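You operate a simulated robot arm through the tools that you are given. There is no shell and no other tool. Be economical: measure what you need, move in short steps, check, and stop when the job is done.

You are at the controls of a simulated robot arm. One attempt, no reset.

JOB
Prove the tester at 40 kPa with the tall black stopper, then vent it.
Fine: set the limit, pump up, wait for the green lamp. Pull the stopper once the red lamp is out and stand it on the bench.

Only the result counts: the job must be done as asked and must still hold three seconds after the hand-in. Knocking over, shifting, dropping, spilling or breaking anything else fails it. A push-on lid holds only when it is set on centred and level and pressed home; a screw cap is set on level and turned clockwise until tight.

ROBOT AND FRAMES
A 7-joint arm with a two-finger parallel gripper, fixed in place. Base frame: the origin is at the foot of the arm, x ahead of it, y to its left, z up; the work surface is at about z = 0. Units: mm, rad, N and s.
With the tool pointing down near the work surface it reaches from about 240 to 620 mm from the base axis. Its first joint turns from -1.152 to 1.152 rad. Payload 2.6 kg.
Tool frame: the origin (TCP) lies between the finger pads and is the grasp point; the fingertips stand 30 mm ahead of it; z points along the fingers, y is the line along which they close. The gripper opens to 94 mm. The fingers are 28 mm wide and 10 mm thick; the gripper's body (50 by 96 mm) begins 55 mm behind the TCP.
Orientation is that of the tool frame in the base frame, as a unit quaternion [x, y, z, w]. With the fingers straight down and closing along the base's y, the tool's x points along the base's -x, its y along +y and its z along -z.

CONTROLS
- The arm moves only by the tool jog_arm. Its argument "targets" is a list of rows, each a list of 7 numbers: the opening, from 0 (shut) to 1 (fully open), then the shift along the base's x, y, z in mm, then the turn, a rotation vector about the base's x, y, z in rad. In form: [[fingers, x, y, z, ax, ay, az], ...]. A call has 1 to 10 rows; each row shifts and turns the commanded pose from where the row before left it. A row lasts 0.2 s, in which the tool goes at most 50 mm and 0.15 rad; a call with a longer step from one row to the next is refused whole, and so is a gripper value outside its range. Where a pose cannot be reached the arm comes as near as it can. A force on the tool above 40 N (or 10 N above the force at the start of the call, whichever is more), or a blocked arm, ends the call early, and 0.2 s more pass. The fingers move at their own pace (about 72 mm/s each) and stop on an object; they squeeze with about 44 N. The grip force told is the motor's: it shows also when the fingers shut on nothing. Time passes only in rows, and 0.2 s behind the last, so rows that do not move let the fingers close. It gives the time, the measured TCP pose, the force on the tool (base axes), the opening and the grip force at its end, in the units of the frame above (readings bear some noise).
- Cameras (640 x 400 px; columns grow to the right, rows downward): "scene" is fixed at [30.4, 425.4, 570.3]; the picture's right is [-0.83, -0.56, 0.00], its down [-0.29, 0.43, -0.86] and it looks along [0.48, -0.71, -0.51] (base axes); focal length 343 px, centre (320, 200). "wrist" rides on the gripper at [-37, 0, -58] in the tool frame; the picture's right is [0.00, -1.00, 0.00], its down [0.97, 0.00, -0.24] and it looks along [0.24, 0.00, 0.97] (tool axes); focal length 218 px, centre (320, 200). There is no depth. A picture from a camera that has moved, and an enlarged one, comes with that camera's place and axes in the base frame and with its lens.
- snapshot(camera): a new picture of that camera. No time passes.
- close_up(camera, box): a new picture of the part [left, top, right, bottom] of that camera's present view, enlarged. No time passes.
- job_done(): hands the job in; it is judged then, once.

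Work in short steps. Places have to be worked out from the pictures, the camera data and where the tool is seen: move nearer, look again, correct. Check each grasp and each placing, and mend what went wrong. You have 120 turns and 68 pictures in all, those below and enlarged ones among them. Open the gripper and draw the arm clear of the work before you hand the job in, unless the task says otherwise; then end with one line.

The tools are called after "Call:" as a command line: name --pt "numbers of a row" for each row, then --argument value for the rest, lists and objects as JSON in quotes. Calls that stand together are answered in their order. jog_arm: Moves the arm, as the interface text tells. Its arguments: {"type":"object","properties":{"targets":{"type":"array","items":{"type":"array","items":{"type":"number"}}}},"required":["targets"]} The other tools are called the same way: snapshot (camera) takes a picture; close_up (camera, box) takes an enlarged picture of a part of a camera's view; job_done () hands the job in.

At the start:

```text
clock: 0.0
position: [297.6, -165.7, 345.1]
orientation: [0.0, 1.0, 0.0, -0.001]
wrist_force: [0.2, 0.3, -0.2]
gripper_width: 94.1
grip_force: 0.0
```

scene: 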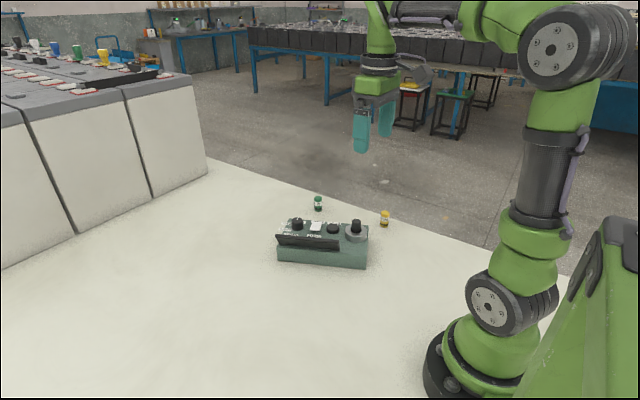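
wrist: 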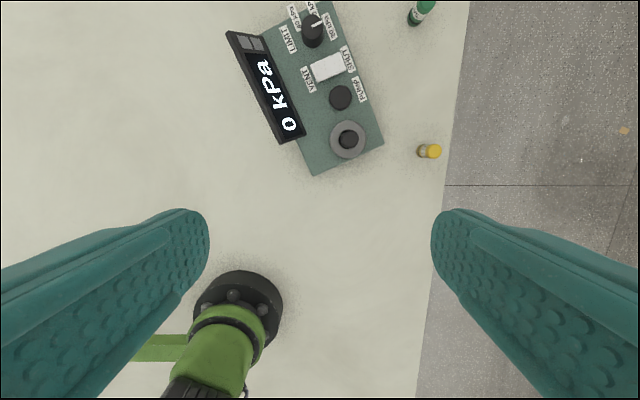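

I see a tester with a dial, a rocker switch, a pump button and a port with something in it, plus two small bottles. I'll enlarge both views to read the labels.

Call:
close_up --camera "wrist" --box '[220, 0, 460, 180]'

Call:
close_up --camera "scene" --box '[260, 180, 420, 280]'

```text
2.22 times, centred on (340, 90) of wrist
camera zoom: at [334.0, -163.6, 405.4], right [0.0, -1.0, 0.0], down [-0.97, 0.0, 0.24], along [-0.24, 0.0, -0.97], focal length 485 px, centre (276, 444)
```

zoom: 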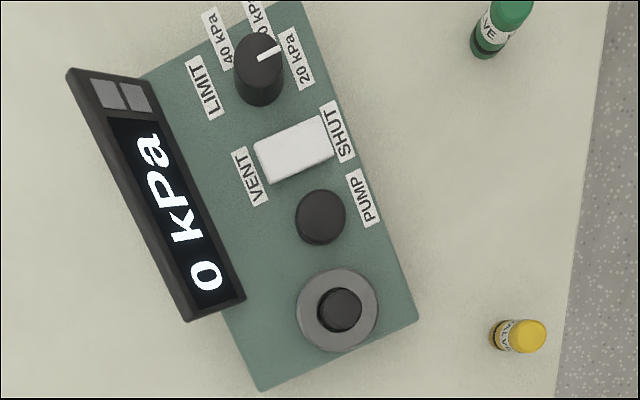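

```text
4.00 times, centred on (340, 230) of scene
camera zoom: at [30.4, 425.4, 570.3], right [-0.83, -0.56, 0.0], down [-0.29, 0.43, -0.86], along [0.48, -0.71, -0.51], focal length 1372 px, centre (240, 80)
```

zoom: 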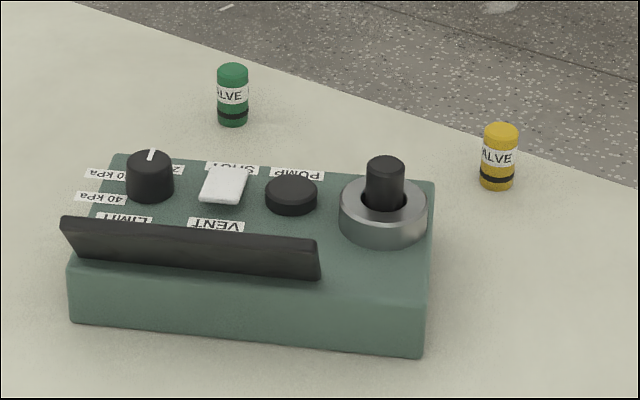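

The tall black stopper looks like it already sits in the port, near (344, -203), top z≈95. I'll move the camera over the tester for a better look.

Call:
jog_arm --pt "1 40 -5 -10 0 0 0" --pt "1 40 -5 -10 0 0 0" --pt "1 40 -5 -20 0 0 0" --pt "1 20 0 -20 0 0 0" --pt "1 0 0 0 0 0 0"

Call:
snapshot --camera "wrist"

```text
clock: 1.2
position: [439.7, -178.8, 284.6]
orientation: [0.0, 1.0, 0.0, 0.0]
wrist_force: [-0.1, 0.0, -0.4]
gripper_width: 94.2
grip_force: 0.1
```

```text
63 pictures are left
camera wrist: at [476.1, -178.1, 344.0], right [0.0, -1.0, 0.0], down [-0.97, 0.0, 0.24], along [-0.24, 0.0, -0.97], focal length 218 px, centre (320, 200)
```

wrist: 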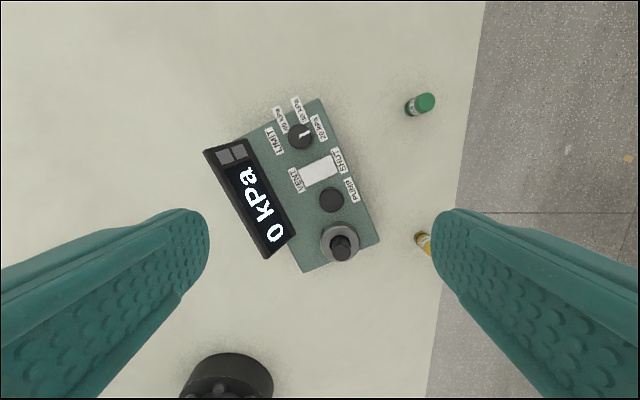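

The whole tester is in view. I'll enlarge it to read the dial and the rocker.

Call:
close_up --camera "wrist" --box '[190, 90, 390, 215]'

Call:
close_up --camera "wrist" --box '[260, 90, 340, 140]'

Call:
close_up --camera "wrist" --box '[280, 180, 408, 260]'

```text
3.20 times, centred on (290, 152) of wrist
camera zoom: at [476.1, -178.1, 344.0], right [0.0, -1.0, 0.0], down [-0.97, 0.0, 0.24], along [-0.24, 0.0, -0.97], focal length 698 px, centre (416, 352)
```

zoom: 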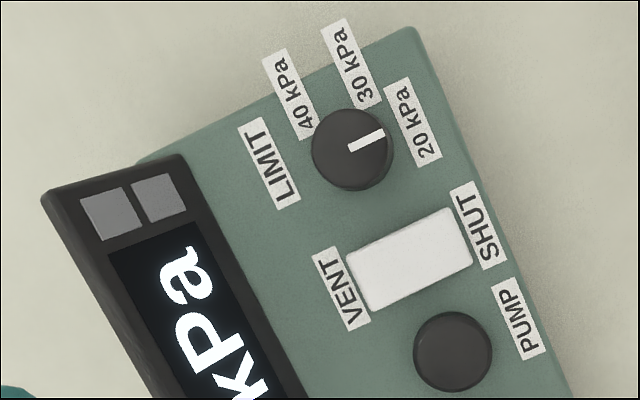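

```text
8.00 times, centred on (300, 115) of wrist
camera zoom: at [476.1, -178.1, 344.0], right [0.0, -1.0, 0.0], down [-0.97, 0.0, 0.24], along [-0.24, 0.0, -0.97], focal length 1746 px, centre (480, 880)
```

zoom: 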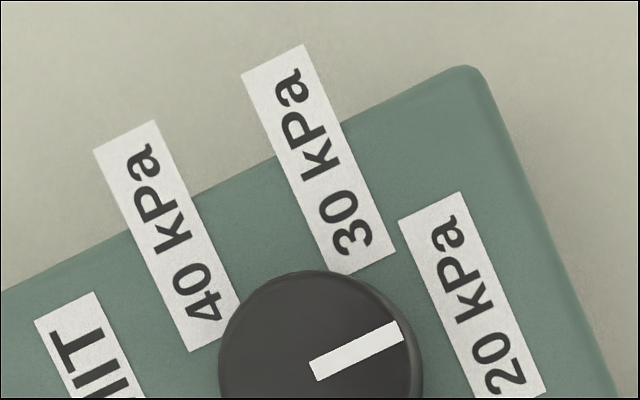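

```text
5.00 times, centred on (344, 220) of wrist
camera zoom: at [476.1, -178.1, 344.0], right [0.0, -1.0, 0.0], down [-0.97, 0.0, 0.24], along [-0.24, 0.0, -0.97], focal length 1091 px, centre (200, 100)
```

zoom: 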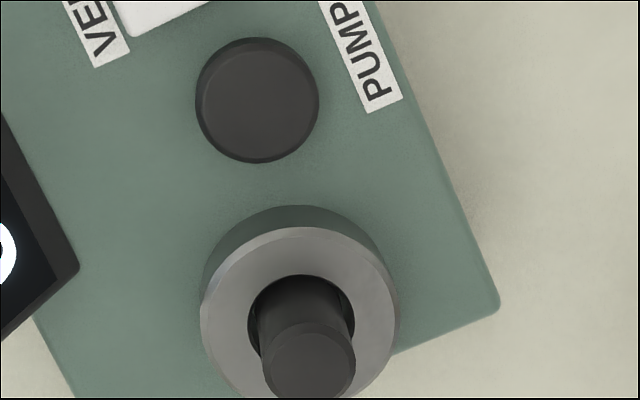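

The dial points at 20 kPa; 40 is about 120° counter-clockwise from above. I judge the knob at about (488, -153), top z≈70. I'll go above it, pre-turning the tool by -60°, so I can turn it +120° in one grip.

Call:
jog_arm --pt "1 10 5 -10 0 0 -0.15" --pt "1 10 5 -20 0 0 -0.15" --pt "1 10 5 -20 0 0 -0.15" --pt "1 10 5 -20 0 0 -0.15" --pt "1 10 5 -20 0 0 -0.15" --pt "0.6 0 2 -20 0 0 -0.15" --pt "0.6 0 0 -20 0 0 -0.15" --pt "0.6 0 0 0 0 0 0"

Call:
snapshot --camera "wrist"

Call:
close_up --camera "scene" --box '[240, 120, 400, 280]'

```text
clock: 3.0
position: [486.1, -150.7, 156.7]
orientation: [0.502, 0.865, 0.0, 0.0]
wrist_force: [0.0, 0.4, 0.6]
gripper_width: 56.4
grip_force: 0.1
```

```text
59 pictures are left
camera wrist: at [504.2, -182.4, 215.7], right [-0.87, -0.5, 0.0], down [-0.48, 0.84, 0.24], along [-0.12, 0.21, -0.97], focal length 218 px, centre (320, 200)
```

wrist: 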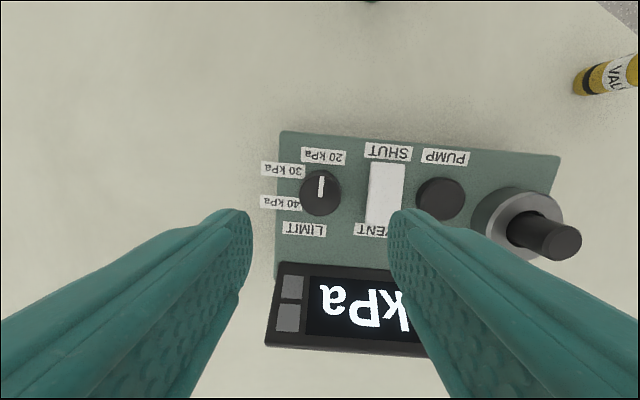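

```text
2.50 times, centred on (320, 200) of scene
camera zoom: at [30.4, 425.4, 570.3], right [-0.83, -0.56, 0.0], down [-0.29, 0.43, -0.86], along [0.48, -0.71, -0.51], focal length 857 px, centre (320, 200)
```

zoom: 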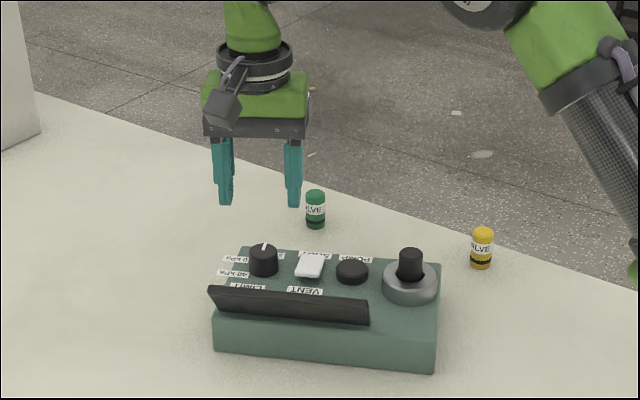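

Knob is laterally centred between the fingers, but I read it about 6 mm toward the camera. I'll correct by (+3, -5) and go down partway, then look.

Call:
jog_arm --pt "0.6 3 -5 -15 0 0 0" --pt "0.6 0 0 -20 0 0 0" --pt "0.6 0 0 -10 0 0 0" --pt "0.6 0 0 0 0 0 0"

Call:
snapshot --camera "wrist"

Call:
close_up --camera "scene" --box '[260, 180, 380, 280]'

```text
clock: 4.0
position: [490.4, -155.4, 110.3]
orientation: [0.501, 0.865, 0.001, 0.0]
wrist_force: [0.3, -0.7, 0.4]
gripper_width: 56.7
grip_force: 0.1
```

```text
57 pictures are left
camera wrist: at [508.6, -187.3, 169.4], right [-0.87, -0.5, 0.0], down [-0.48, 0.84, 0.24], along [-0.12, 0.21, -0.97], focal length 218 px, centre (320, 200)
```

wrist: 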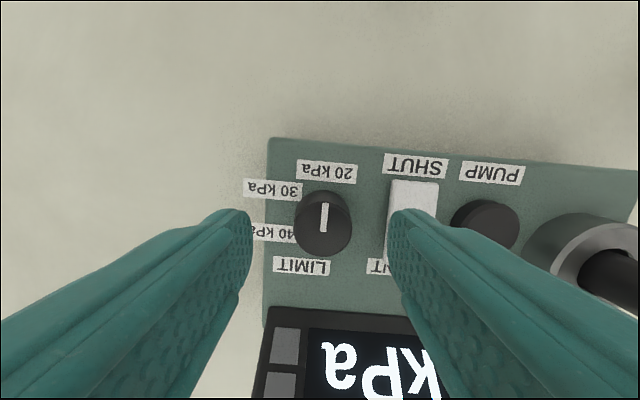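

```text
4.00 times, centred on (320, 230) of scene
camera zoom: at [30.4, 425.4, 570.3], right [-0.83, -0.56, 0.0], down [-0.29, 0.43, -0.86], along [0.48, -0.71, -0.51], focal length 1372 px, centre (320, 80)
```

zoom: 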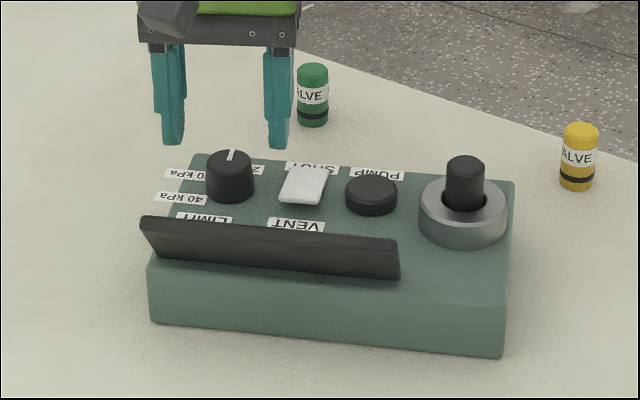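

Aligned within 2–3 mm. The rocker is ~35 mm from the knob axis, so I narrow to ~40 mm, go down to tips z≈56, then close.

Call:
jog_arm --pt "0.42 1 -1 0 0 0 0" --pt "0.42 0 0 -10 0 0 0" --pt "0.42 0 0 -8 0 0 0" --pt "0.42 0 0 -6 0 0 0" --pt "0.42 0 0 0 0 0 0"

Call:
close_up --camera "scene" --box '[260, 180, 380, 280]'

```text
clock: 5.2
position: [489.4, -158.1, 87.9]
orientation: [0.501, 0.866, 0.001, 0.0]
wrist_force: [1.0, 0.2, -0.1]
gripper_width: 39.3
grip_force: 0.1
```

```text
4.00 times, centred on (320, 230) of scene
camera zoom: at [30.4, 425.4, 570.3], right [-0.83, -0.56, 0.0], down [-0.29, 0.43, -0.86], along [0.48, -0.71, -0.51], focal length 1372 px, centre (320, 80)
```

zoom: 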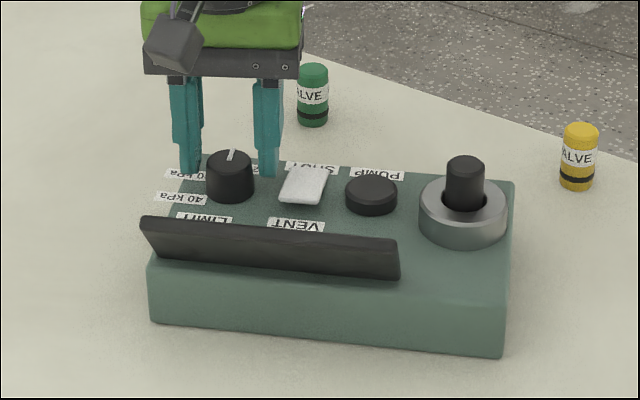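

The tips look a bit far/high relative to the knob in the scene view; checking with the wrist camera before closing.

Call:
snapshot --camera "wrist"

```text
54 pictures are left
camera wrist: at [508.6, -189.9, 145.8], right [-0.87, -0.5, 0.0], down [-0.48, 0.84, 0.24], along [-0.12, 0.21, -0.97], focal length 218 px, centre (320, 200)
```

wrist: 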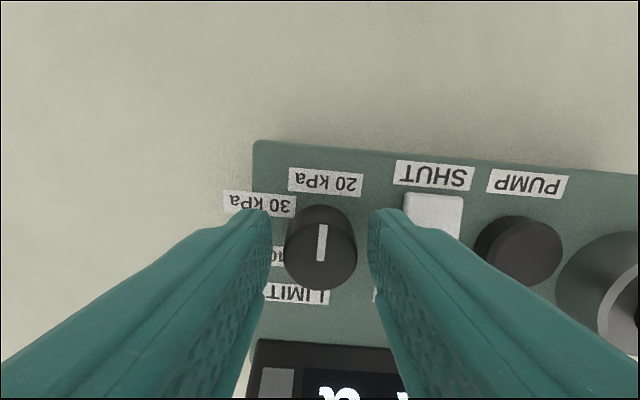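

The knob is ~5 mm toward the display from the finger centre. Shift (-2.5, +4.5), down 3, then close on it.

Call:
jog_arm --pt "0.42 -2.5 4.5 0 0 0 0" --pt "0.42 0 0 -3 0 0 0" --pt "0 0 0 0 0 0 0" --pt "0 0 0 0 0 0 0" --pt "0 0 0 0 0 0 0"

Call:
snapshot --camera "wrist"

```text
clock: 6.4
position: [487.9, -154.4, 84.3]
orientation: [0.502, 0.865, -0.001, -0.001]
wrist_force: [-11.3, -0.6, 7.1]
gripper_width: 30.3
grip_force: 43.8
```

```text
53 pictures are left
camera wrist: at [506.2, -185.7, 143.2], right [-0.87, -0.5, 0.0], down [-0.48, 0.84, 0.24], along [-0.12, 0.21, -0.97], focal length 218 px, centre (320, 200)
```

wrist: 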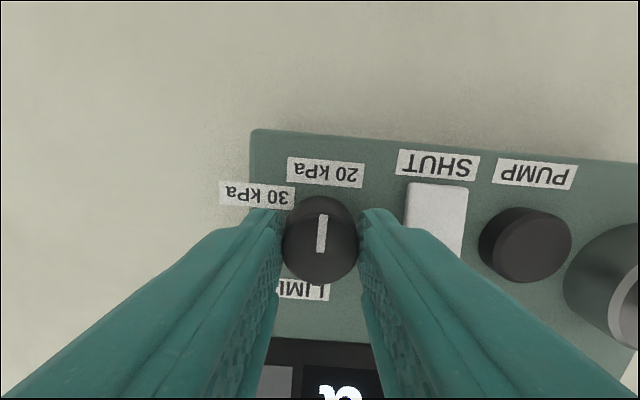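

Knob gripped (30.3 mm) with slight side load toward -x. I ease by 1 mm and turn +60°, then check.

Call:
jog_arm --pt "0 -1 0 0 0 0 0" --pt "0 0 0 0 0 0 0.15" --pt "0 0 0 0 0 0 0.15" --pt "0 0 0 0 0 0 0.15" --pt "0 0 0 0 0 0 0.15" --pt "0 0 0 0 0 0 0.15" --pt "0 0 0 0 0 0 0.15" --pt "0 0 0 0 0 0 0.15" --pt "0 0 0 0 0 0 0"

Call:
snapshot --camera "wrist"

```text
clock: 8.4
position: [487.7, -154.5, 85.3]
orientation: [-0.002, 1.0, -0.001, 0.0]
wrist_force: [1.4, -1.1, 9.6]
gripper_width: 30.3
grip_force: 43.3
```

```text
52 pictures are left
camera wrist: at [524.9, -152.8, 143.3], right [0.0, -1.0, 0.0], down [-0.97, 0.0, 0.24], along [-0.24, 0.0, -0.97], focal length 218 px, centre (320, 200)
```

wrist: 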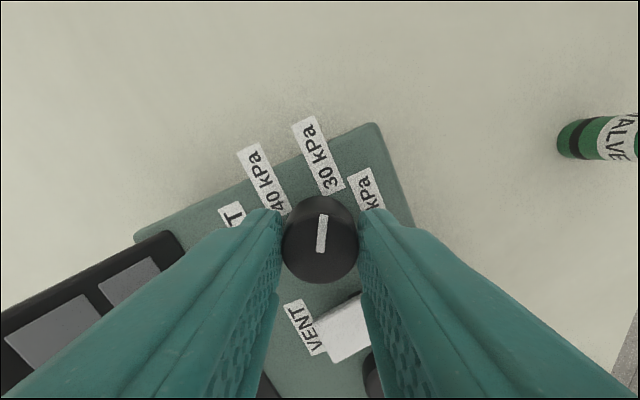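

Pointer is at 30 kPa after 60°, so the steps are about 60°. Turning another +60° to 40 kPa.

Call:
jog_arm --pt "0 0 0 0 0 0 0.15" --pt "0 0 0 0 0 0 0.15" --pt "0 0 0 0 0 0 0.15" --pt "0 0 0 0 0 0 0.15" --pt "0 0 0 0 0 0 0.15" --pt "0 0 0 0 0 0 0.15" --pt "0 0 0 0 0 0 0.15" --pt "0 0 0 0 0 0 0"

Call:
snapshot --camera "wrist"

```text
clock: 10.2
position: [487.7, -153.9, 84.6]
orientation: [-0.503, 0.864, 0.0, 0.001]
wrist_force: [-0.5, 9.8, 8.0]
gripper_width: 29.9
grip_force: 43.9
```

```text
51 pictures are left
camera wrist: at [506.0, -120.3, 143.3], right [0.87, -0.49, 0.0], down [-0.48, -0.84, 0.24], along [-0.12, -0.21, -0.97], focal length 218 px, centre (320, 200)
```

wrist: 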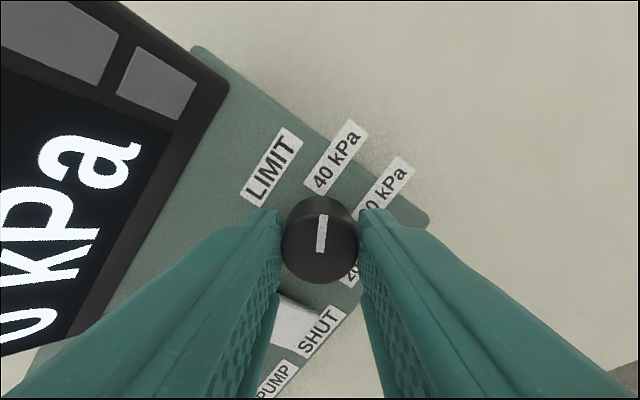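

Pointer now faces the 40 kPa label. Release, lift clear, and look.

Call:
jog_arm --pt "0.42 0 0 0 0 0 0" --pt "0.42 0 0 0 0 0 0" --pt "0.42 0 0 10 0 0 0" --pt "0.42 0 0 30 0 0 0" --pt "0.3 0 0 30 0 0 -0.15" --pt "0 -5 -5 20 0 0 -0.15" --pt "0 -10 -5 10 0 0 -0.15" --pt "0 -5 -5 0 0 0 -0.15" --pt "0 0 0 0 0 0 -0.03"

Call:
snapshot --camera "wrist"

```text
clock: 12.2
position: [469.5, -168.5, 183.2]
orientation: [-0.207, 0.978, 0.0, 0.0]
wrist_force: [0.1, -0.1, 0.3]
gripper_width: 0.1
grip_force: 32.7
```

```text
50 pictures are left
camera wrist: at [501.5, -152.7, 242.2], right [0.41, -0.91, 0.0], down [-0.89, -0.39, 0.24], along [-0.22, -0.1, -0.97], focal length 218 px, centre (320, 200)
```

wrist: 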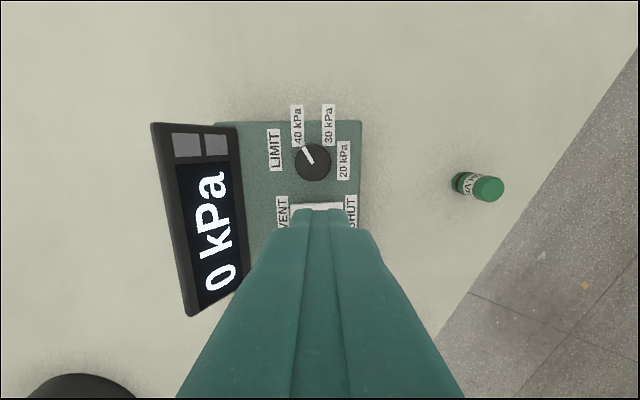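

Dial is at 40 kPa. Tool is aligned with the tester. Next the SHUT end of the rocker, estimated at (450.5, -191); going above it and checking in the scene view.

Call:
jog_arm --pt "0 -10 -10 -20 0 0 0" --pt "0 -7.6 -10.5 -30 0 0 0" --pt "0 0 0 -23 0 0 0" --pt "0 0 0 0 0 0 0"

Call:
close_up --camera "scene" --box '[270, 180, 370, 260]'

Call:
snapshot --camera "wrist"

```text
clock: 13.2
position: [448.7, -189.3, 110.1]
orientation: [-0.209, 0.978, 0.0, 0.0]
wrist_force: [-1.0, 0.2, -0.8]
gripper_width: 0.1
grip_force: 33.4
```

```text
5.00 times, centred on (320, 220) of scene
camera zoom: at [30.4, 425.4, 570.3], right [-0.83, -0.56, 0.0], down [-0.29, 0.43, -0.86], along [0.48, -0.71, -0.51], focal length 1714 px, centre (320, 100)
```

zoom: 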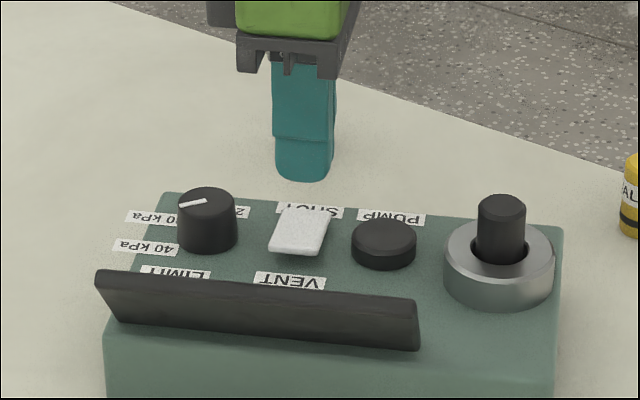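

```text
48 pictures are left
camera wrist: at [482.6, -172.6, 169.4], right [0.41, -0.91, 0.0], down [-0.89, -0.4, 0.24], along [-0.22, -0.1, -0.97], focal length 218 px, centre (320, 200)
```

wrist: 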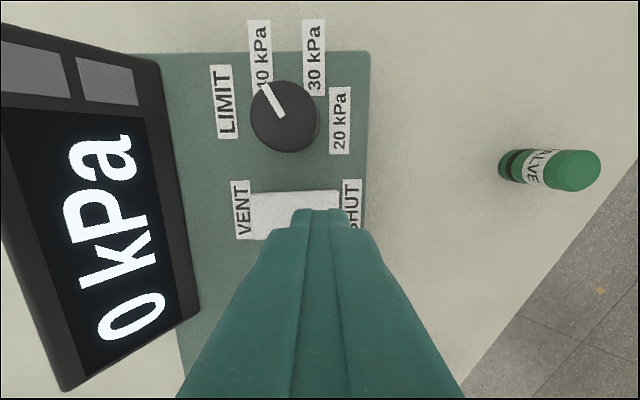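

Fingertip is over the SHUT end of the rocker. Press down in small steps with force watching.

Call:
jog_arm --pt "0 0 0 -10 0 0 0" --pt "0 0 0 -4 0 0 0" --pt "0 0 0 -3 0 0 0" --pt "0 0 0 -2 0 0 0" --pt "0 0 0 0 0 0 0"

Call:
close_up --camera "scene" --box '[270, 180, 370, 260]'

```text
clock: 14.4
position: [450.2, -188.8, 92.1]
orientation: [-0.209, 0.978, 0.0, -0.001]
wrist_force: [0.0, 0.3, 0.4]
gripper_width: 0.2
grip_force: 33.0
```

```text
5.00 times, centred on (320, 220) of scene
camera zoom: at [30.4, 425.4, 570.3], right [-0.83, -0.56, 0.0], down [-0.29, 0.43, -0.86], along [0.48, -0.71, -0.51], focal length 1714 px, centre (320, 100)
```

zoom: 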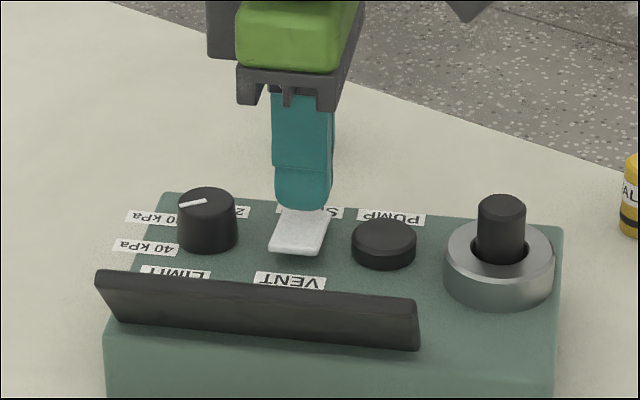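

Tip at z≈61, no contact yet. Continue down slowly.

Call:
jog_arm --pt "0 0 0 -2 0 0 0" --pt "0 0 0 -2 0 0 0" --pt "0 0 0 -2 0 0 0" --pt "0 0 0 0 0 0 0"

Call:
close_up --camera "scene" --box '[270, 180, 370, 260]'

```text
clock: 15.4
position: [448.9, -189.9, 85.3]
orientation: [-0.209, 0.978, 0.0, 0.0]
wrist_force: [-0.4, -0.6, 0.6]
gripper_width: 0.0
grip_force: 32.8
```

```text
5.00 times, centred on (320, 220) of scene
camera zoom: at [30.4, 425.4, 570.3], right [-0.83, -0.56, 0.0], down [-0.29, 0.43, -0.86], along [0.48, -0.71, -0.51], focal length 1714 px, centre (320, 100)
```

zoom: 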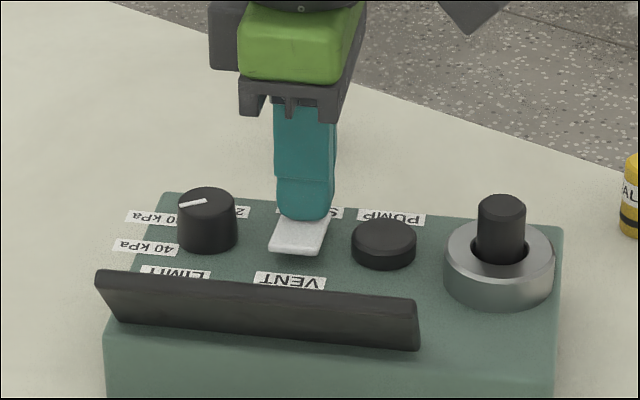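

Call:
jog_arm --pt "0 0 0 -1.5 0 0 0" --pt "0 0 0 -1.5 0 0 0" --pt "0 0 0 -1.5 0 0 0" --pt "0 0 0 -1.5 0 0 0" --pt "0 0 0 0 0 0 0"

Call:
close_up --camera "scene" --box '[270, 180, 370, 260]'

```text
clock: 16.3
position: [449.8, -190.0, 85.6]
orientation: [-0.206, 0.979, -0.001, 0.001]
wrist_force: [-2.3, 1.6, 5.2]
gripper_width: 0.1
grip_force: 32.9
stopped in row 4: the force on the tool passed its limit (the readings are from after the stop); the commanded pose is now the measured one
```

```text
5.00 times, centred on (320, 220) of scene
camera zoom: at [30.4, 425.4, 570.3], right [-0.83, -0.56, 0.0], down [-0.29, 0.43, -0.86], along [0.48, -0.71, -0.51], focal length 1714 px, centre (320, 100)
```

zoom: 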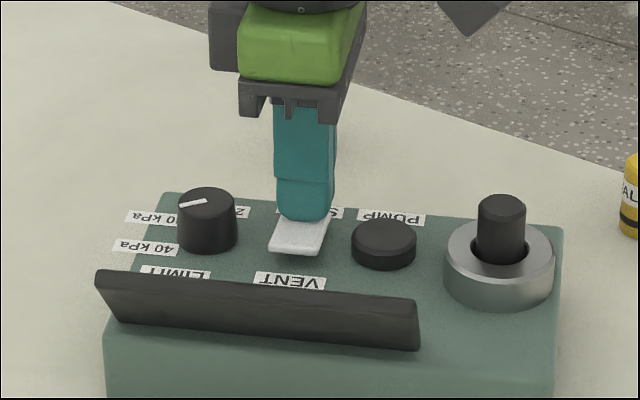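

Hit the force limit with solid resistance at tip z≈55. Lift and inspect the rocker.

Call:
jog_arm --pt "0 0 0 15 0 0 0" --pt "0 0 0 30 0 0 0" --pt "0 30 10 30 0 0 0" --pt "0 0 0 0 0 0 0"

Call:
close_up --camera "scene" --box '[300, 205, 350, 245]'

Call:
snapshot --camera "wrist"

```text
clock: 17.3
position: [480.4, -182.8, 160.6]
orientation: [-0.207, 0.978, 0.0, 0.002]
wrist_force: [0.1, -0.1, -0.5]
gripper_width: 0.0
grip_force: 33.4
```

```text
10.00 times, centred on (325, 225) of scene
camera zoom: at [30.4, 425.4, 570.3], right [-0.83, -0.56, 0.0], down [-0.29, 0.43, -0.86], along [0.48, -0.71, -0.51], focal length 3429 px, centre (270, -50)
```

zoom: 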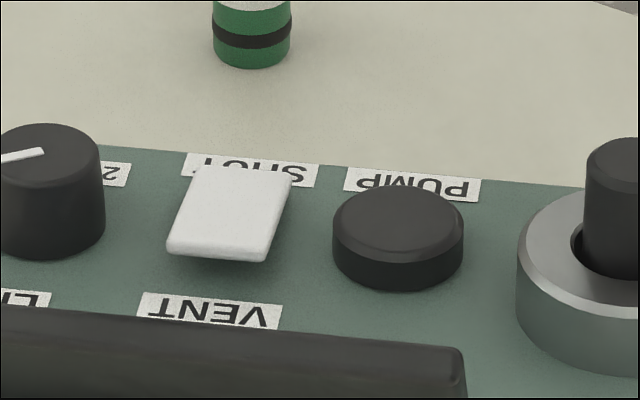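

```text
43 pictures are left
camera wrist: at [512.8, -166.8, 220.0], right [0.41, -0.91, 0.0], down [-0.89, -0.39, 0.24], along [-0.22, -0.1, -0.97], focal length 218 px, centre (320, 200)
```

wrist: 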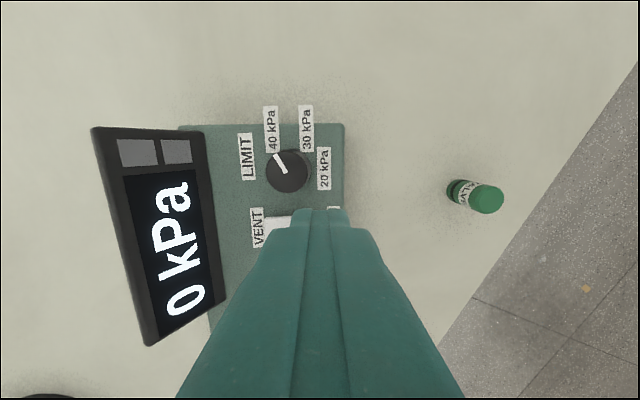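

SHUT end is down, VENT end raised: valve shut. Next I go over the stopper, open, to see it and check it is seated.

Call:
jog_arm --pt "0.5 -40 -8 5 0 0 0" --pt "0.5 -40 -8 5 0 0 0" --pt "0.5 -40 -8 0 0 0 0" --pt "0.5 -12 -2 0 0 0 0" --pt "0.5 0 0 0 0 0 0"

Call:
snapshot --camera "wrist"

Call:
close_up --camera "scene" --box '[300, 160, 400, 260]'

```text
clock: 18.5
position: [349.5, -205.1, 168.8]
orientation: [-0.207, 0.978, 0.0, 0.001]
wrist_force: [0.9, -0.1, 0.4]
gripper_width: 47.2
grip_force: 0.1
```

```text
42 pictures are left
camera wrist: at [382.3, -190.0, 227.8], right [0.41, -0.91, 0.0], down [-0.89, -0.39, 0.24], along [-0.22, -0.1, -0.97], focal length 218 px, centre (320, 200)
```

wrist: 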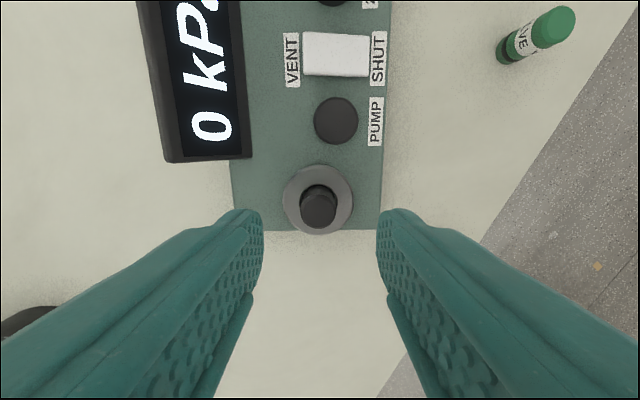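

```text
4.00 times, centred on (350, 210) of scene
camera zoom: at [30.4, 425.4, 570.3], right [-0.83, -0.56, 0.0], down [-0.29, 0.43, -0.86], along [0.48, -0.71, -0.51], focal length 1372 px, centre (200, 160)
```

zoom: 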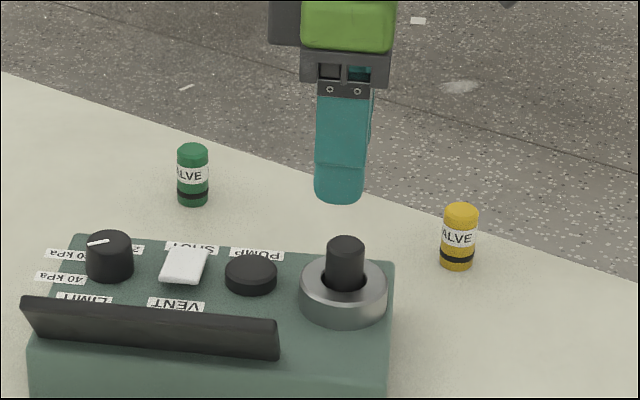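

Centred over the stopper (within ~3 mm). Close the fingers and press the stopper down to make sure it is home.

Call:
jog_arm --pt "0 0 0 0 0 0 0" --pt "0 0 0 -10 0 0 0" --pt "0 0 0 -15 0 0 0" --pt "0 0 0 -12 0 0 0" --pt "0 0 0 -3 0 0 0" --pt "0 0 0 -3 0 0 0" --pt "0 0 0 -3 0 0 0" --pt "0 0 0 -2 0 0 0" --pt "0 0 0 -2 0 0 0" --pt "0 0 0 -2 0 0 0"

Call:
close_up --camera "scene" --box '[300, 160, 400, 260]'

```text
clock: 20.7
position: [349.2, -207.9, 120.8]
orientation: [-0.206, 0.979, -0.003, 0.002]
wrist_force: [-7.2, 1.9, 31.8]
gripper_width: 0.1
grip_force: 32.9
```

```text
4.00 times, centred on (350, 210) of scene
camera zoom: at [30.3, 425.5, 570.3], right [-0.83, -0.56, 0.0], down [-0.28, 0.43, -0.86], along [0.48, -0.71, -0.51], focal length 1372 px, centre (200, 160)
```

zoom: 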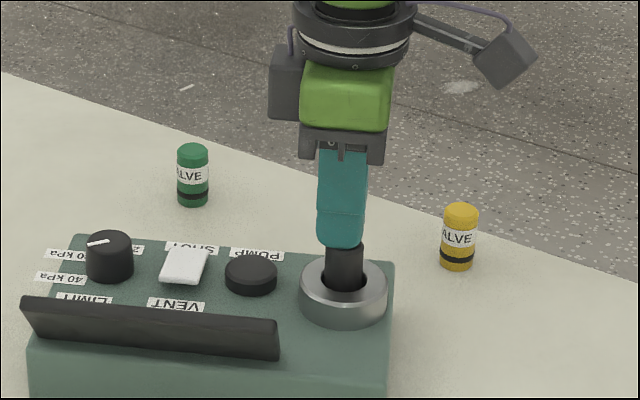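

Contact with 32 N, stopper hasn't visibly sunk. Press a little more.

Call:
jog_arm --pt "0 0 0 -1 0 0 0" --pt "0 0 0 -1 0 0 0" --pt "0 0 0 -1 0 0 0" --pt "0 0 0 -1 0 0 0" --pt "0 0 0 0 0 0 0"

Call:
close_up --camera "scene" --box '[300, 160, 400, 260]'

```text
clock: 21.0
position: [348.4, -209.2, 122.1]
orientation: [-0.206, 0.978, -0.002, 0.003]
wrist_force: [-3.2, 1.6, 10.2]
gripper_width: 0.0
grip_force: 33.3
stopped in row 1: the force on the tool passed its limit (the readings are from after the stop); the commanded pose is now the measured one
```

```text
4.00 times, centred on (350, 210) of scene
camera zoom: at [30.4, 425.4, 570.3], right [-0.83, -0.56, 0.0], down [-0.29, 0.43, -0.86], along [0.48, -0.71, -0.51], focal length 1372 px, centre (200, 160)
```

zoom: 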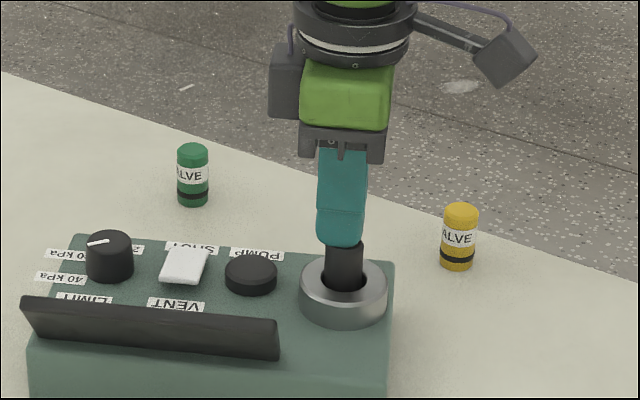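

Stopper is solid at top z≈91 with >40 N, so it's home. Lift and move over the pump button at about (403.5, -194).

Call:
jog_arm --pt "0 0 0 15 0 0 0" --pt "0 0 0 20 0 0 0" --pt "0 25 7 0 0 0 0" --pt "0 30 8 0 0 0 0" --pt "0 0 0 -30 0 0 0" --pt "0 0 0 -20 0 0 0" --pt "0 0 0 0 0 0 0"

Call:
snapshot --camera "wrist"

Call:
close_up --camera "scene" --box '[280, 180, 380, 260]'

```text
clock: 22.6
position: [406.0, -193.3, 105.1]
orientation: [-0.206, 0.979, -0.002, 0.003]
wrist_force: [0.2, 0.5, -0.9]
gripper_width: 0.0
grip_force: 33.1
```

```text
38 pictures are left
camera wrist: at [438.7, -177.3, 164.1], right [0.4, -0.91, 0.01], down [-0.89, -0.39, 0.24], along [-0.21, -0.1, -0.97], focal length 218 px, centre (320, 200)
```

wrist: 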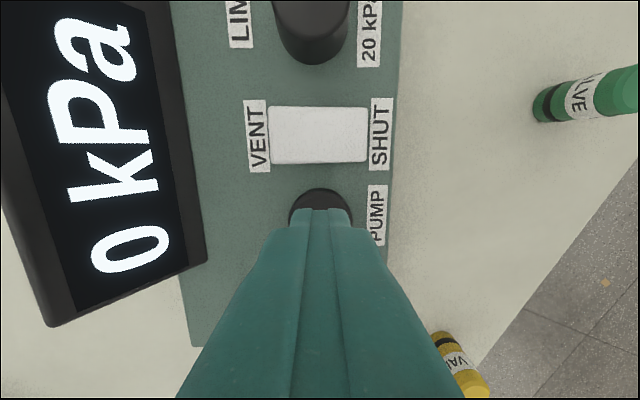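

```text
5.00 times, centred on (330, 220) of scene
camera zoom: at [30.4, 425.4, 570.3], right [-0.83, -0.56, 0.0], down [-0.29, 0.43, -0.86], along [0.48, -0.71, -0.51], focal length 1714 px, centre (270, 100)
```

zoom: 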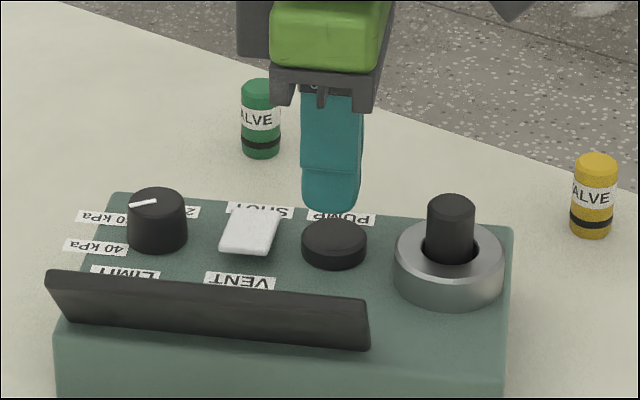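

Over the pump button. Press down slowly and read the display.

Call:
jog_arm --pt "0 0 0 -10 0 0 0" --pt "0 0 0 -3 0 0 0" --pt "0 0 0 -2 0 0 0" --pt "0 0 0 -2 0 0 0" --pt "0 0 0 -2 0 0 0" --pt "0 0 0 -1 0 0 0"

Call:
snapshot --camera "wrist"

```text
clock: 24.0
position: [405.1, -193.7, 83.9]
orientation: [-0.207, 0.978, -0.002, 0.004]
wrist_force: [0.0, -0.7, 1.7]
gripper_width: 0.0
grip_force: 33.0
```

```text
36 pictures are left
camera wrist: at [437.8, -177.7, 143.3], right [0.4, -0.91, 0.01], down [-0.89, -0.39, 0.24], along [-0.21, -0.1, -0.97], focal length 218 px, centre (320, 200)
```

wrist: 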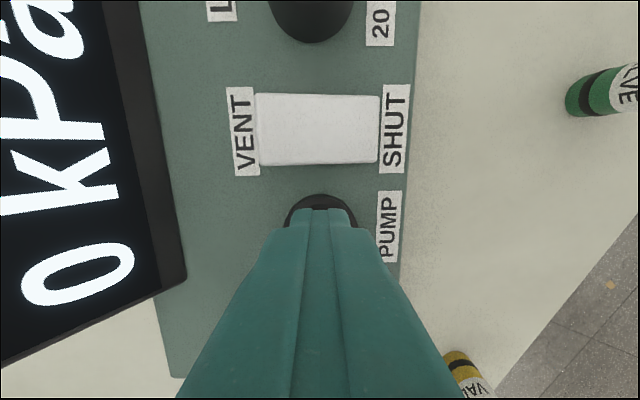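

Tip z≈54.5, barely contact. Keep pressing in 1 mm steps.

Call:
jog_arm --pt "0 0 0 -1 0 0 0" --pt "0 0 0 -1 0 0 0" --pt "0 0 0 -1 0 0 0" --pt "0 0 0 -1 0 0 0" --pt "0 0 0 0 0 0 0"

Call:
snapshot --camera "wrist"

```text
clock: 25.2
position: [405.7, -194.3, 81.2]
orientation: [-0.207, 0.978, -0.003, 0.003]
wrist_force: [1.1, -1.6, 7.4]
gripper_width: 0.0
grip_force: 33.4
```

```text
35 pictures are left
camera wrist: at [437.4, -177.4, 140.1], right [0.4, -0.91, 0.01], down [-0.89, -0.39, 0.23], along [-0.21, -0.1, -0.97], focal length 218 px, centre (320, 200)
```

wrist: 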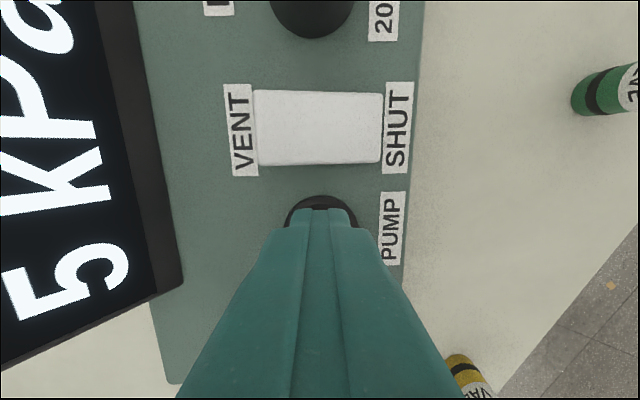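

Reads 5 kPa: pumping works and seals. Release and press twice more to see if it's 5 kPa per stroke.

Call:
jog_arm --pt "0 0 0 6 0 0 0" --pt "0 0 0 0 0 0 0" --pt "0 0 0 -6 0 0 0" --pt "0 0 0 0 0 0 0" --pt "0 0 0 6 0 0 0" --pt "0 0 0 0 0 0 0"

Call:
snapshot --camera "wrist"

```text
clock: 26.6
position: [403.7, -193.3, 86.5]
orientation: [-0.206, 0.979, -0.002, 0.002]
wrist_force: [-0.6, -0.2, -0.3]
gripper_width: 0.0
grip_force: 33.0
```

```text
34 pictures are left
camera wrist: at [438.0, -177.1, 144.9], right [0.4, -0.91, 0.01], down [-0.89, -0.39, 0.24], along [-0.21, -0.1, -0.97], focal length 218 px, centre (320, 200)
```

wrist: 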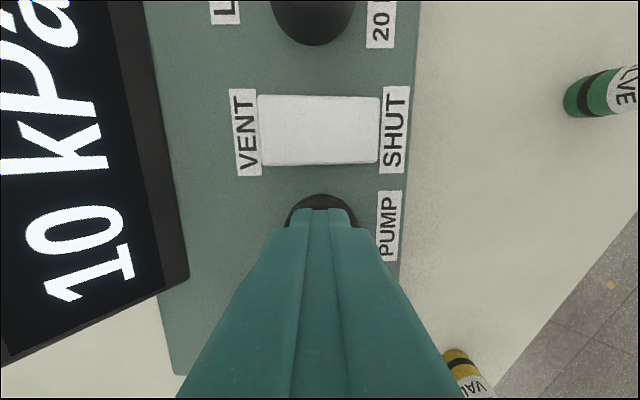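

5 kPa per stroke. Three more strokes.

Call:
jog_arm --pt "0 0 0 -6 0 0 0" --pt "0 0 0 0 0 0 0" --pt "0 0 0 6 0 0 0" --pt "0 0 0 -6 0 0 0" --pt "0 0 0 0 0 0 0" --pt "0 0 0 6 0 0 0" --pt "0 0 0 -6 0 0 0" --pt "0 0 0 0 0 0 0" --pt "0 0 0 6 0 0 0" --pt "0 0 0 0 0 0 0"

Call:
snapshot --camera "wrist"

```text
clock: 28.8
position: [402.1, -194.5, 87.4]
orientation: [-0.206, 0.978, -0.003, 0.003]
wrist_force: [0.0, -0.2, -0.3]
gripper_width: 0.0
grip_force: 33.0
```

```text
33 pictures are left
camera wrist: at [436.8, -177.2, 146.4], right [0.4, -0.91, 0.01], down [-0.89, -0.39, 0.24], along [-0.21, -0.1, -0.97], focal length 218 px, centre (320, 200)
```

wrist: 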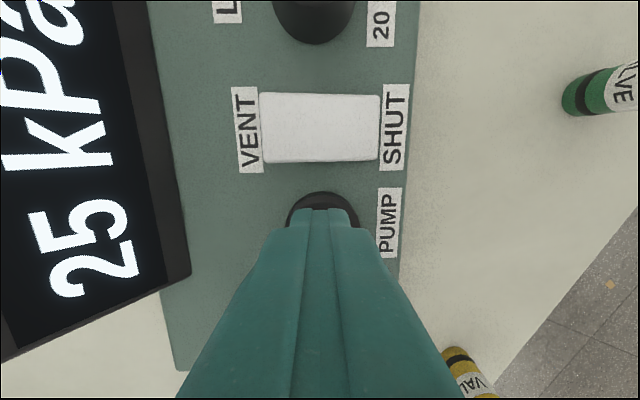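

25 kPa. Three more strokes reach 40.

Call:
jog_arm --pt "0 0 0 -6 0 0 0" --pt "0 0 0 0 0 0 0" --pt "0 0 0 6 0 0 0" --pt "0 0 0 -6 0 0 0" --pt "0 0 0 0 0 0 0" --pt "0 0 0 6 0 0 0" --pt "0 0 0 -6 0 0 0" --pt "0 0 0 0 0 0 0" --pt "0 0 0 6 0 0 0" --pt "0 0 0 0 0 0 0"

Call:
snapshot --camera "wrist"

```text
clock: 31.0
position: [404.0, -192.5, 85.1]
orientation: [-0.206, 0.979, -0.002, 0.003]
wrist_force: [-0.3, -0.2, 1.3]
gripper_width: 0.0
grip_force: 32.8
```

```text
32 pictures are left
camera wrist: at [436.5, -176.6, 145.1], right [0.4, -0.91, 0.01], down [-0.89, -0.39, 0.24], along [-0.21, -0.1, -0.97], focal length 218 px, centre (320, 200)
```

wrist: 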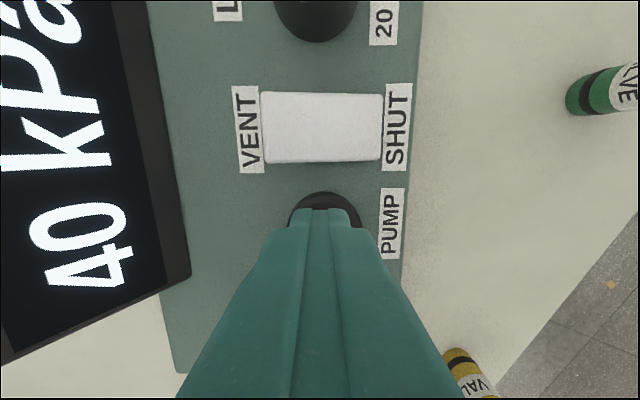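

40 kPa reached. Lift toward the rocker so the lamps come into view, and wait for green.

Call:
jog_arm --pt "0 0 0 25 0 0 0" --pt "0 10 8 35 0 0 0" --pt "0 26 20 35 0 0 0" --pt "0 0 0 0 0 0 0"

Call:
snapshot --camera "wrist"

```text
clock: 32.0
position: [442.9, -165.7, 179.6]
orientation: [-0.206, 0.979, -0.002, 0.002]
wrist_force: [0.0, -0.2, 0.9]
gripper_width: 0.0
grip_force: 33.4
```

```text
31 pictures are left
camera wrist: at [474.7, -148.0, 237.7], right [0.4, -0.91, 0.01], down [-0.89, -0.39, 0.24], along [-0.21, -0.1, -0.97], focal length 218 px, centre (320, 200)
```

wrist: 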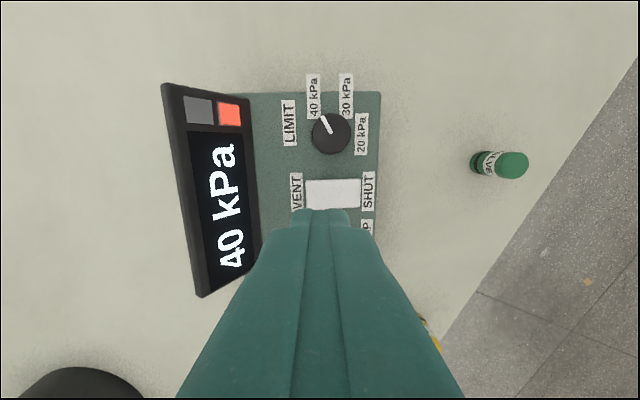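

Red lamp lit (under pressure), green not yet. Wait and look again.

Call:
jog_arm --pt "0 0 0 0 0 0 0" --pt "0 0 0 0 0 0 0" --pt "0 0 0 0 0 0 0" --pt "0 0 0 0 0 0 0" --pt "0 0 0 0 0 0 0" --pt "0 0 0 0 0 0 0" --pt "0 0 0 0 0 0 0" --pt "0 0 0 0 0 0 0" --pt "0 0 0 0 0 0 0" --pt "0 0 0 0 0 0 0"

Call:
snapshot --camera "wrist"

```text
clock: 34.2
position: [441.4, -164.5, 178.8]
orientation: [-0.206, 0.979, -0.003, 0.003]
wrist_force: [-0.4, 0.4, 0.2]
gripper_width: 0.0
grip_force: 33.2
```

```text
30 pictures are left
camera wrist: at [474.5, -148.3, 237.5], right [0.4, -0.91, 0.01], down [-0.89, -0.39, 0.24], along [-0.21, -0.1, -0.97], focal length 218 px, centre (320, 200)
```

wrist: 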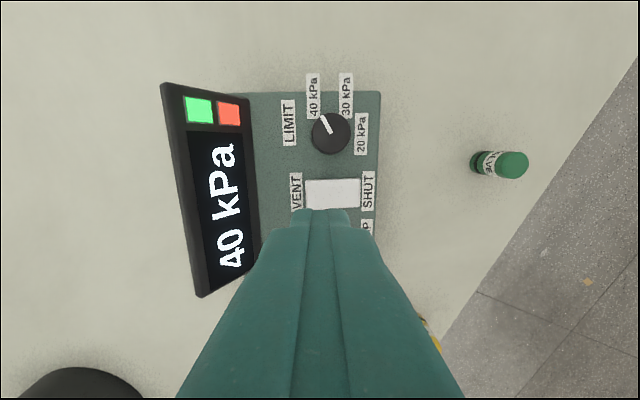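

Green lamp lit at 40 kPa. Now press the VENT end: shift 4 mm further toward VENT and go down.

Call:
jog_arm --pt "0 -1.6 3.6 -25 0 0 0" --pt "0 0 0 -30 0 0 0" --pt "0 0 0 -22 0 0 0" --pt "0 0 0 -4 0 0 0" --pt "0 0 0 -3 0 0 0" --pt "0 0 0 -3 0 0 0" --pt "0 0 0 -2 0 0 0" --pt "0 0 0 -2 0 0 0" --pt "0 0 0 -2 0 0 0" --pt "0 0 0 -1 0 0 0"

Call:
close_up --camera "scene" --box '[280, 180, 380, 260]'

```text
clock: 36.4
position: [438.5, -161.3, 87.4]
orientation: [-0.207, 0.978, -0.002, 0.004]
wrist_force: [0.2, 0.3, 1.6]
gripper_width: 0.2
grip_force: 32.5
```

```text
5.00 times, centred on (330, 220) of scene
camera zoom: at [30.4, 425.4, 570.3], right [-0.83, -0.56, 0.0], down [-0.29, 0.43, -0.86], along [0.48, -0.71, -0.51], focal length 1714 px, centre (270, 100)
```

zoom: 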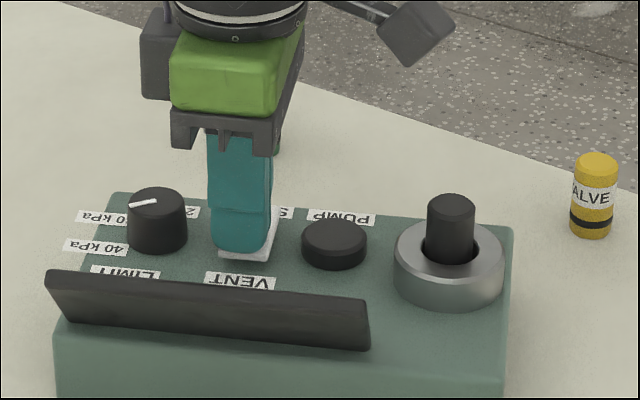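

Fingertip is at the VENT end, light contact. Press further.

Call:
jog_arm --pt "0 0 0 -1.5 0 0 0" --pt "0 0 0 -1.5 0 0 0" --pt "0 0 0 -1.5 0 0 0" --pt "0 0 0 -1.5 0 0 0" --pt "0 0 0 -1 0 0 0" --pt "0 0 0 0 0 0 0"

Call:
close_up --camera "scene" --box '[280, 180, 380, 260]'

```text
clock: 37.5
position: [438.2, -160.0, 83.8]
orientation: [-0.205, 0.979, -0.002, 0.003]
wrist_force: [-3.9, 0.5, 6.1]
gripper_width: 0.0
grip_force: 33.4
stopped in row 5: the force on the tool passed its limit (the readings are from after the stop); the commanded pose is now the measured one
```

```text
5.00 times, centred on (330, 220) of scene
camera zoom: at [30.4, 425.4, 570.3], right [-0.83, -0.56, 0.0], down [-0.29, 0.43, -0.86], along [0.48, -0.71, -0.51], focal length 1714 px, centre (270, 100)
```

zoom: 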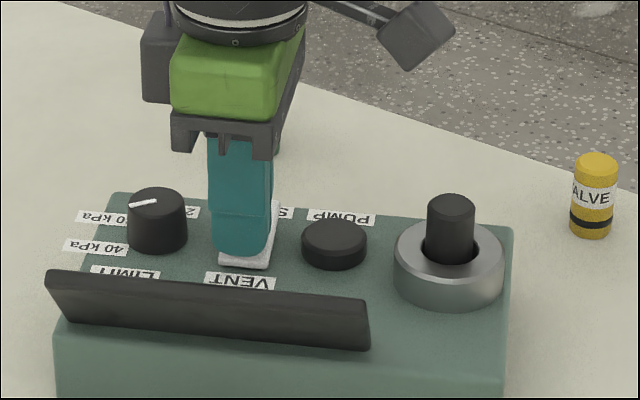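

Rocker bottomed on the VENT side. Lift and read the display and lamps.

Call:
jog_arm --pt "0 0 0 15 0 0 0" --pt "0 0 0 35 0 0 0" --pt "0 0 0 45 0 0 0" --pt "0 0 0 0 0 0 0" --pt "0 0 0 0 0 0 0"

Call:
snapshot --camera "wrist"

```text
clock: 38.7
position: [435.1, -161.8, 181.0]
orientation: [-0.204, 0.979, -0.003, 0.003]
wrist_force: [-0.3, -0.4, -0.5]
gripper_width: 0.0
grip_force: 32.8
```

```text
27 pictures are left
camera wrist: at [469.3, -146.0, 240.4], right [0.4, -0.92, 0.01], down [-0.89, -0.39, 0.23], along [-0.21, -0.1, -0.97], focal length 218 px, centre (320, 200)
```

wrist: 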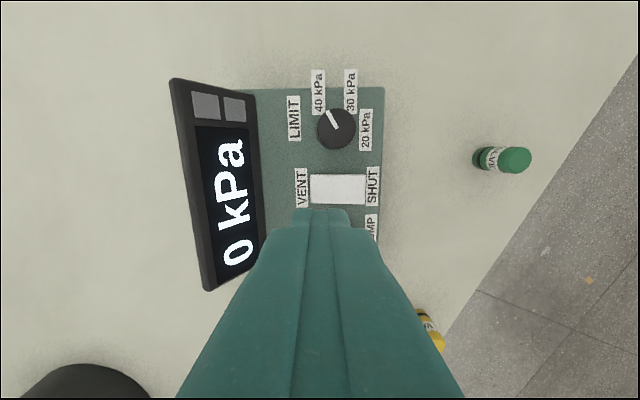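

0 kPa, red lamp out. Now go over the stopper with fingers open.

Call:
jog_arm --pt "0.5 -30 -15 0 0 0 0" --pt "0.5 -30 -15 0 0 0 0" --pt "0.5 -28 -15 -10 0 0 0" --pt "0.5 0 0 -20 0 0 0" --pt "0.5 0 0 0 0 0 0"

Call:
snapshot --camera "wrist"

```text
clock: 39.9
position: [349.9, -205.0, 150.1]
orientation: [-0.204, 0.979, -0.002, 0.003]
wrist_force: [-0.5, 0.5, -0.7]
gripper_width: 47.2
grip_force: 0.0
```

```text
26 pictures are left
camera wrist: at [382.5, -189.1, 208.9], right [0.4, -0.92, 0.01], down [-0.89, -0.39, 0.23], along [-0.21, -0.1, -0.97], focal length 218 px, centre (320, 200)
```

wrist: 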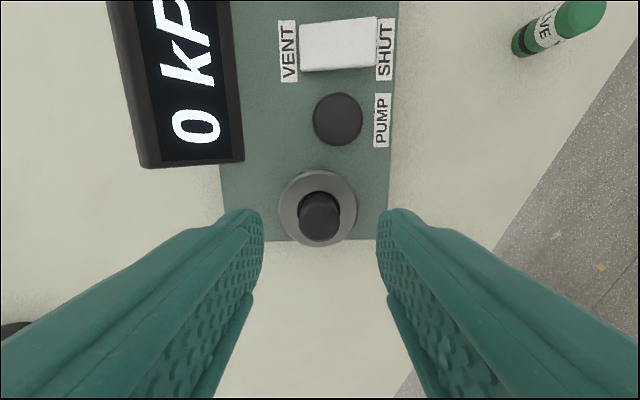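

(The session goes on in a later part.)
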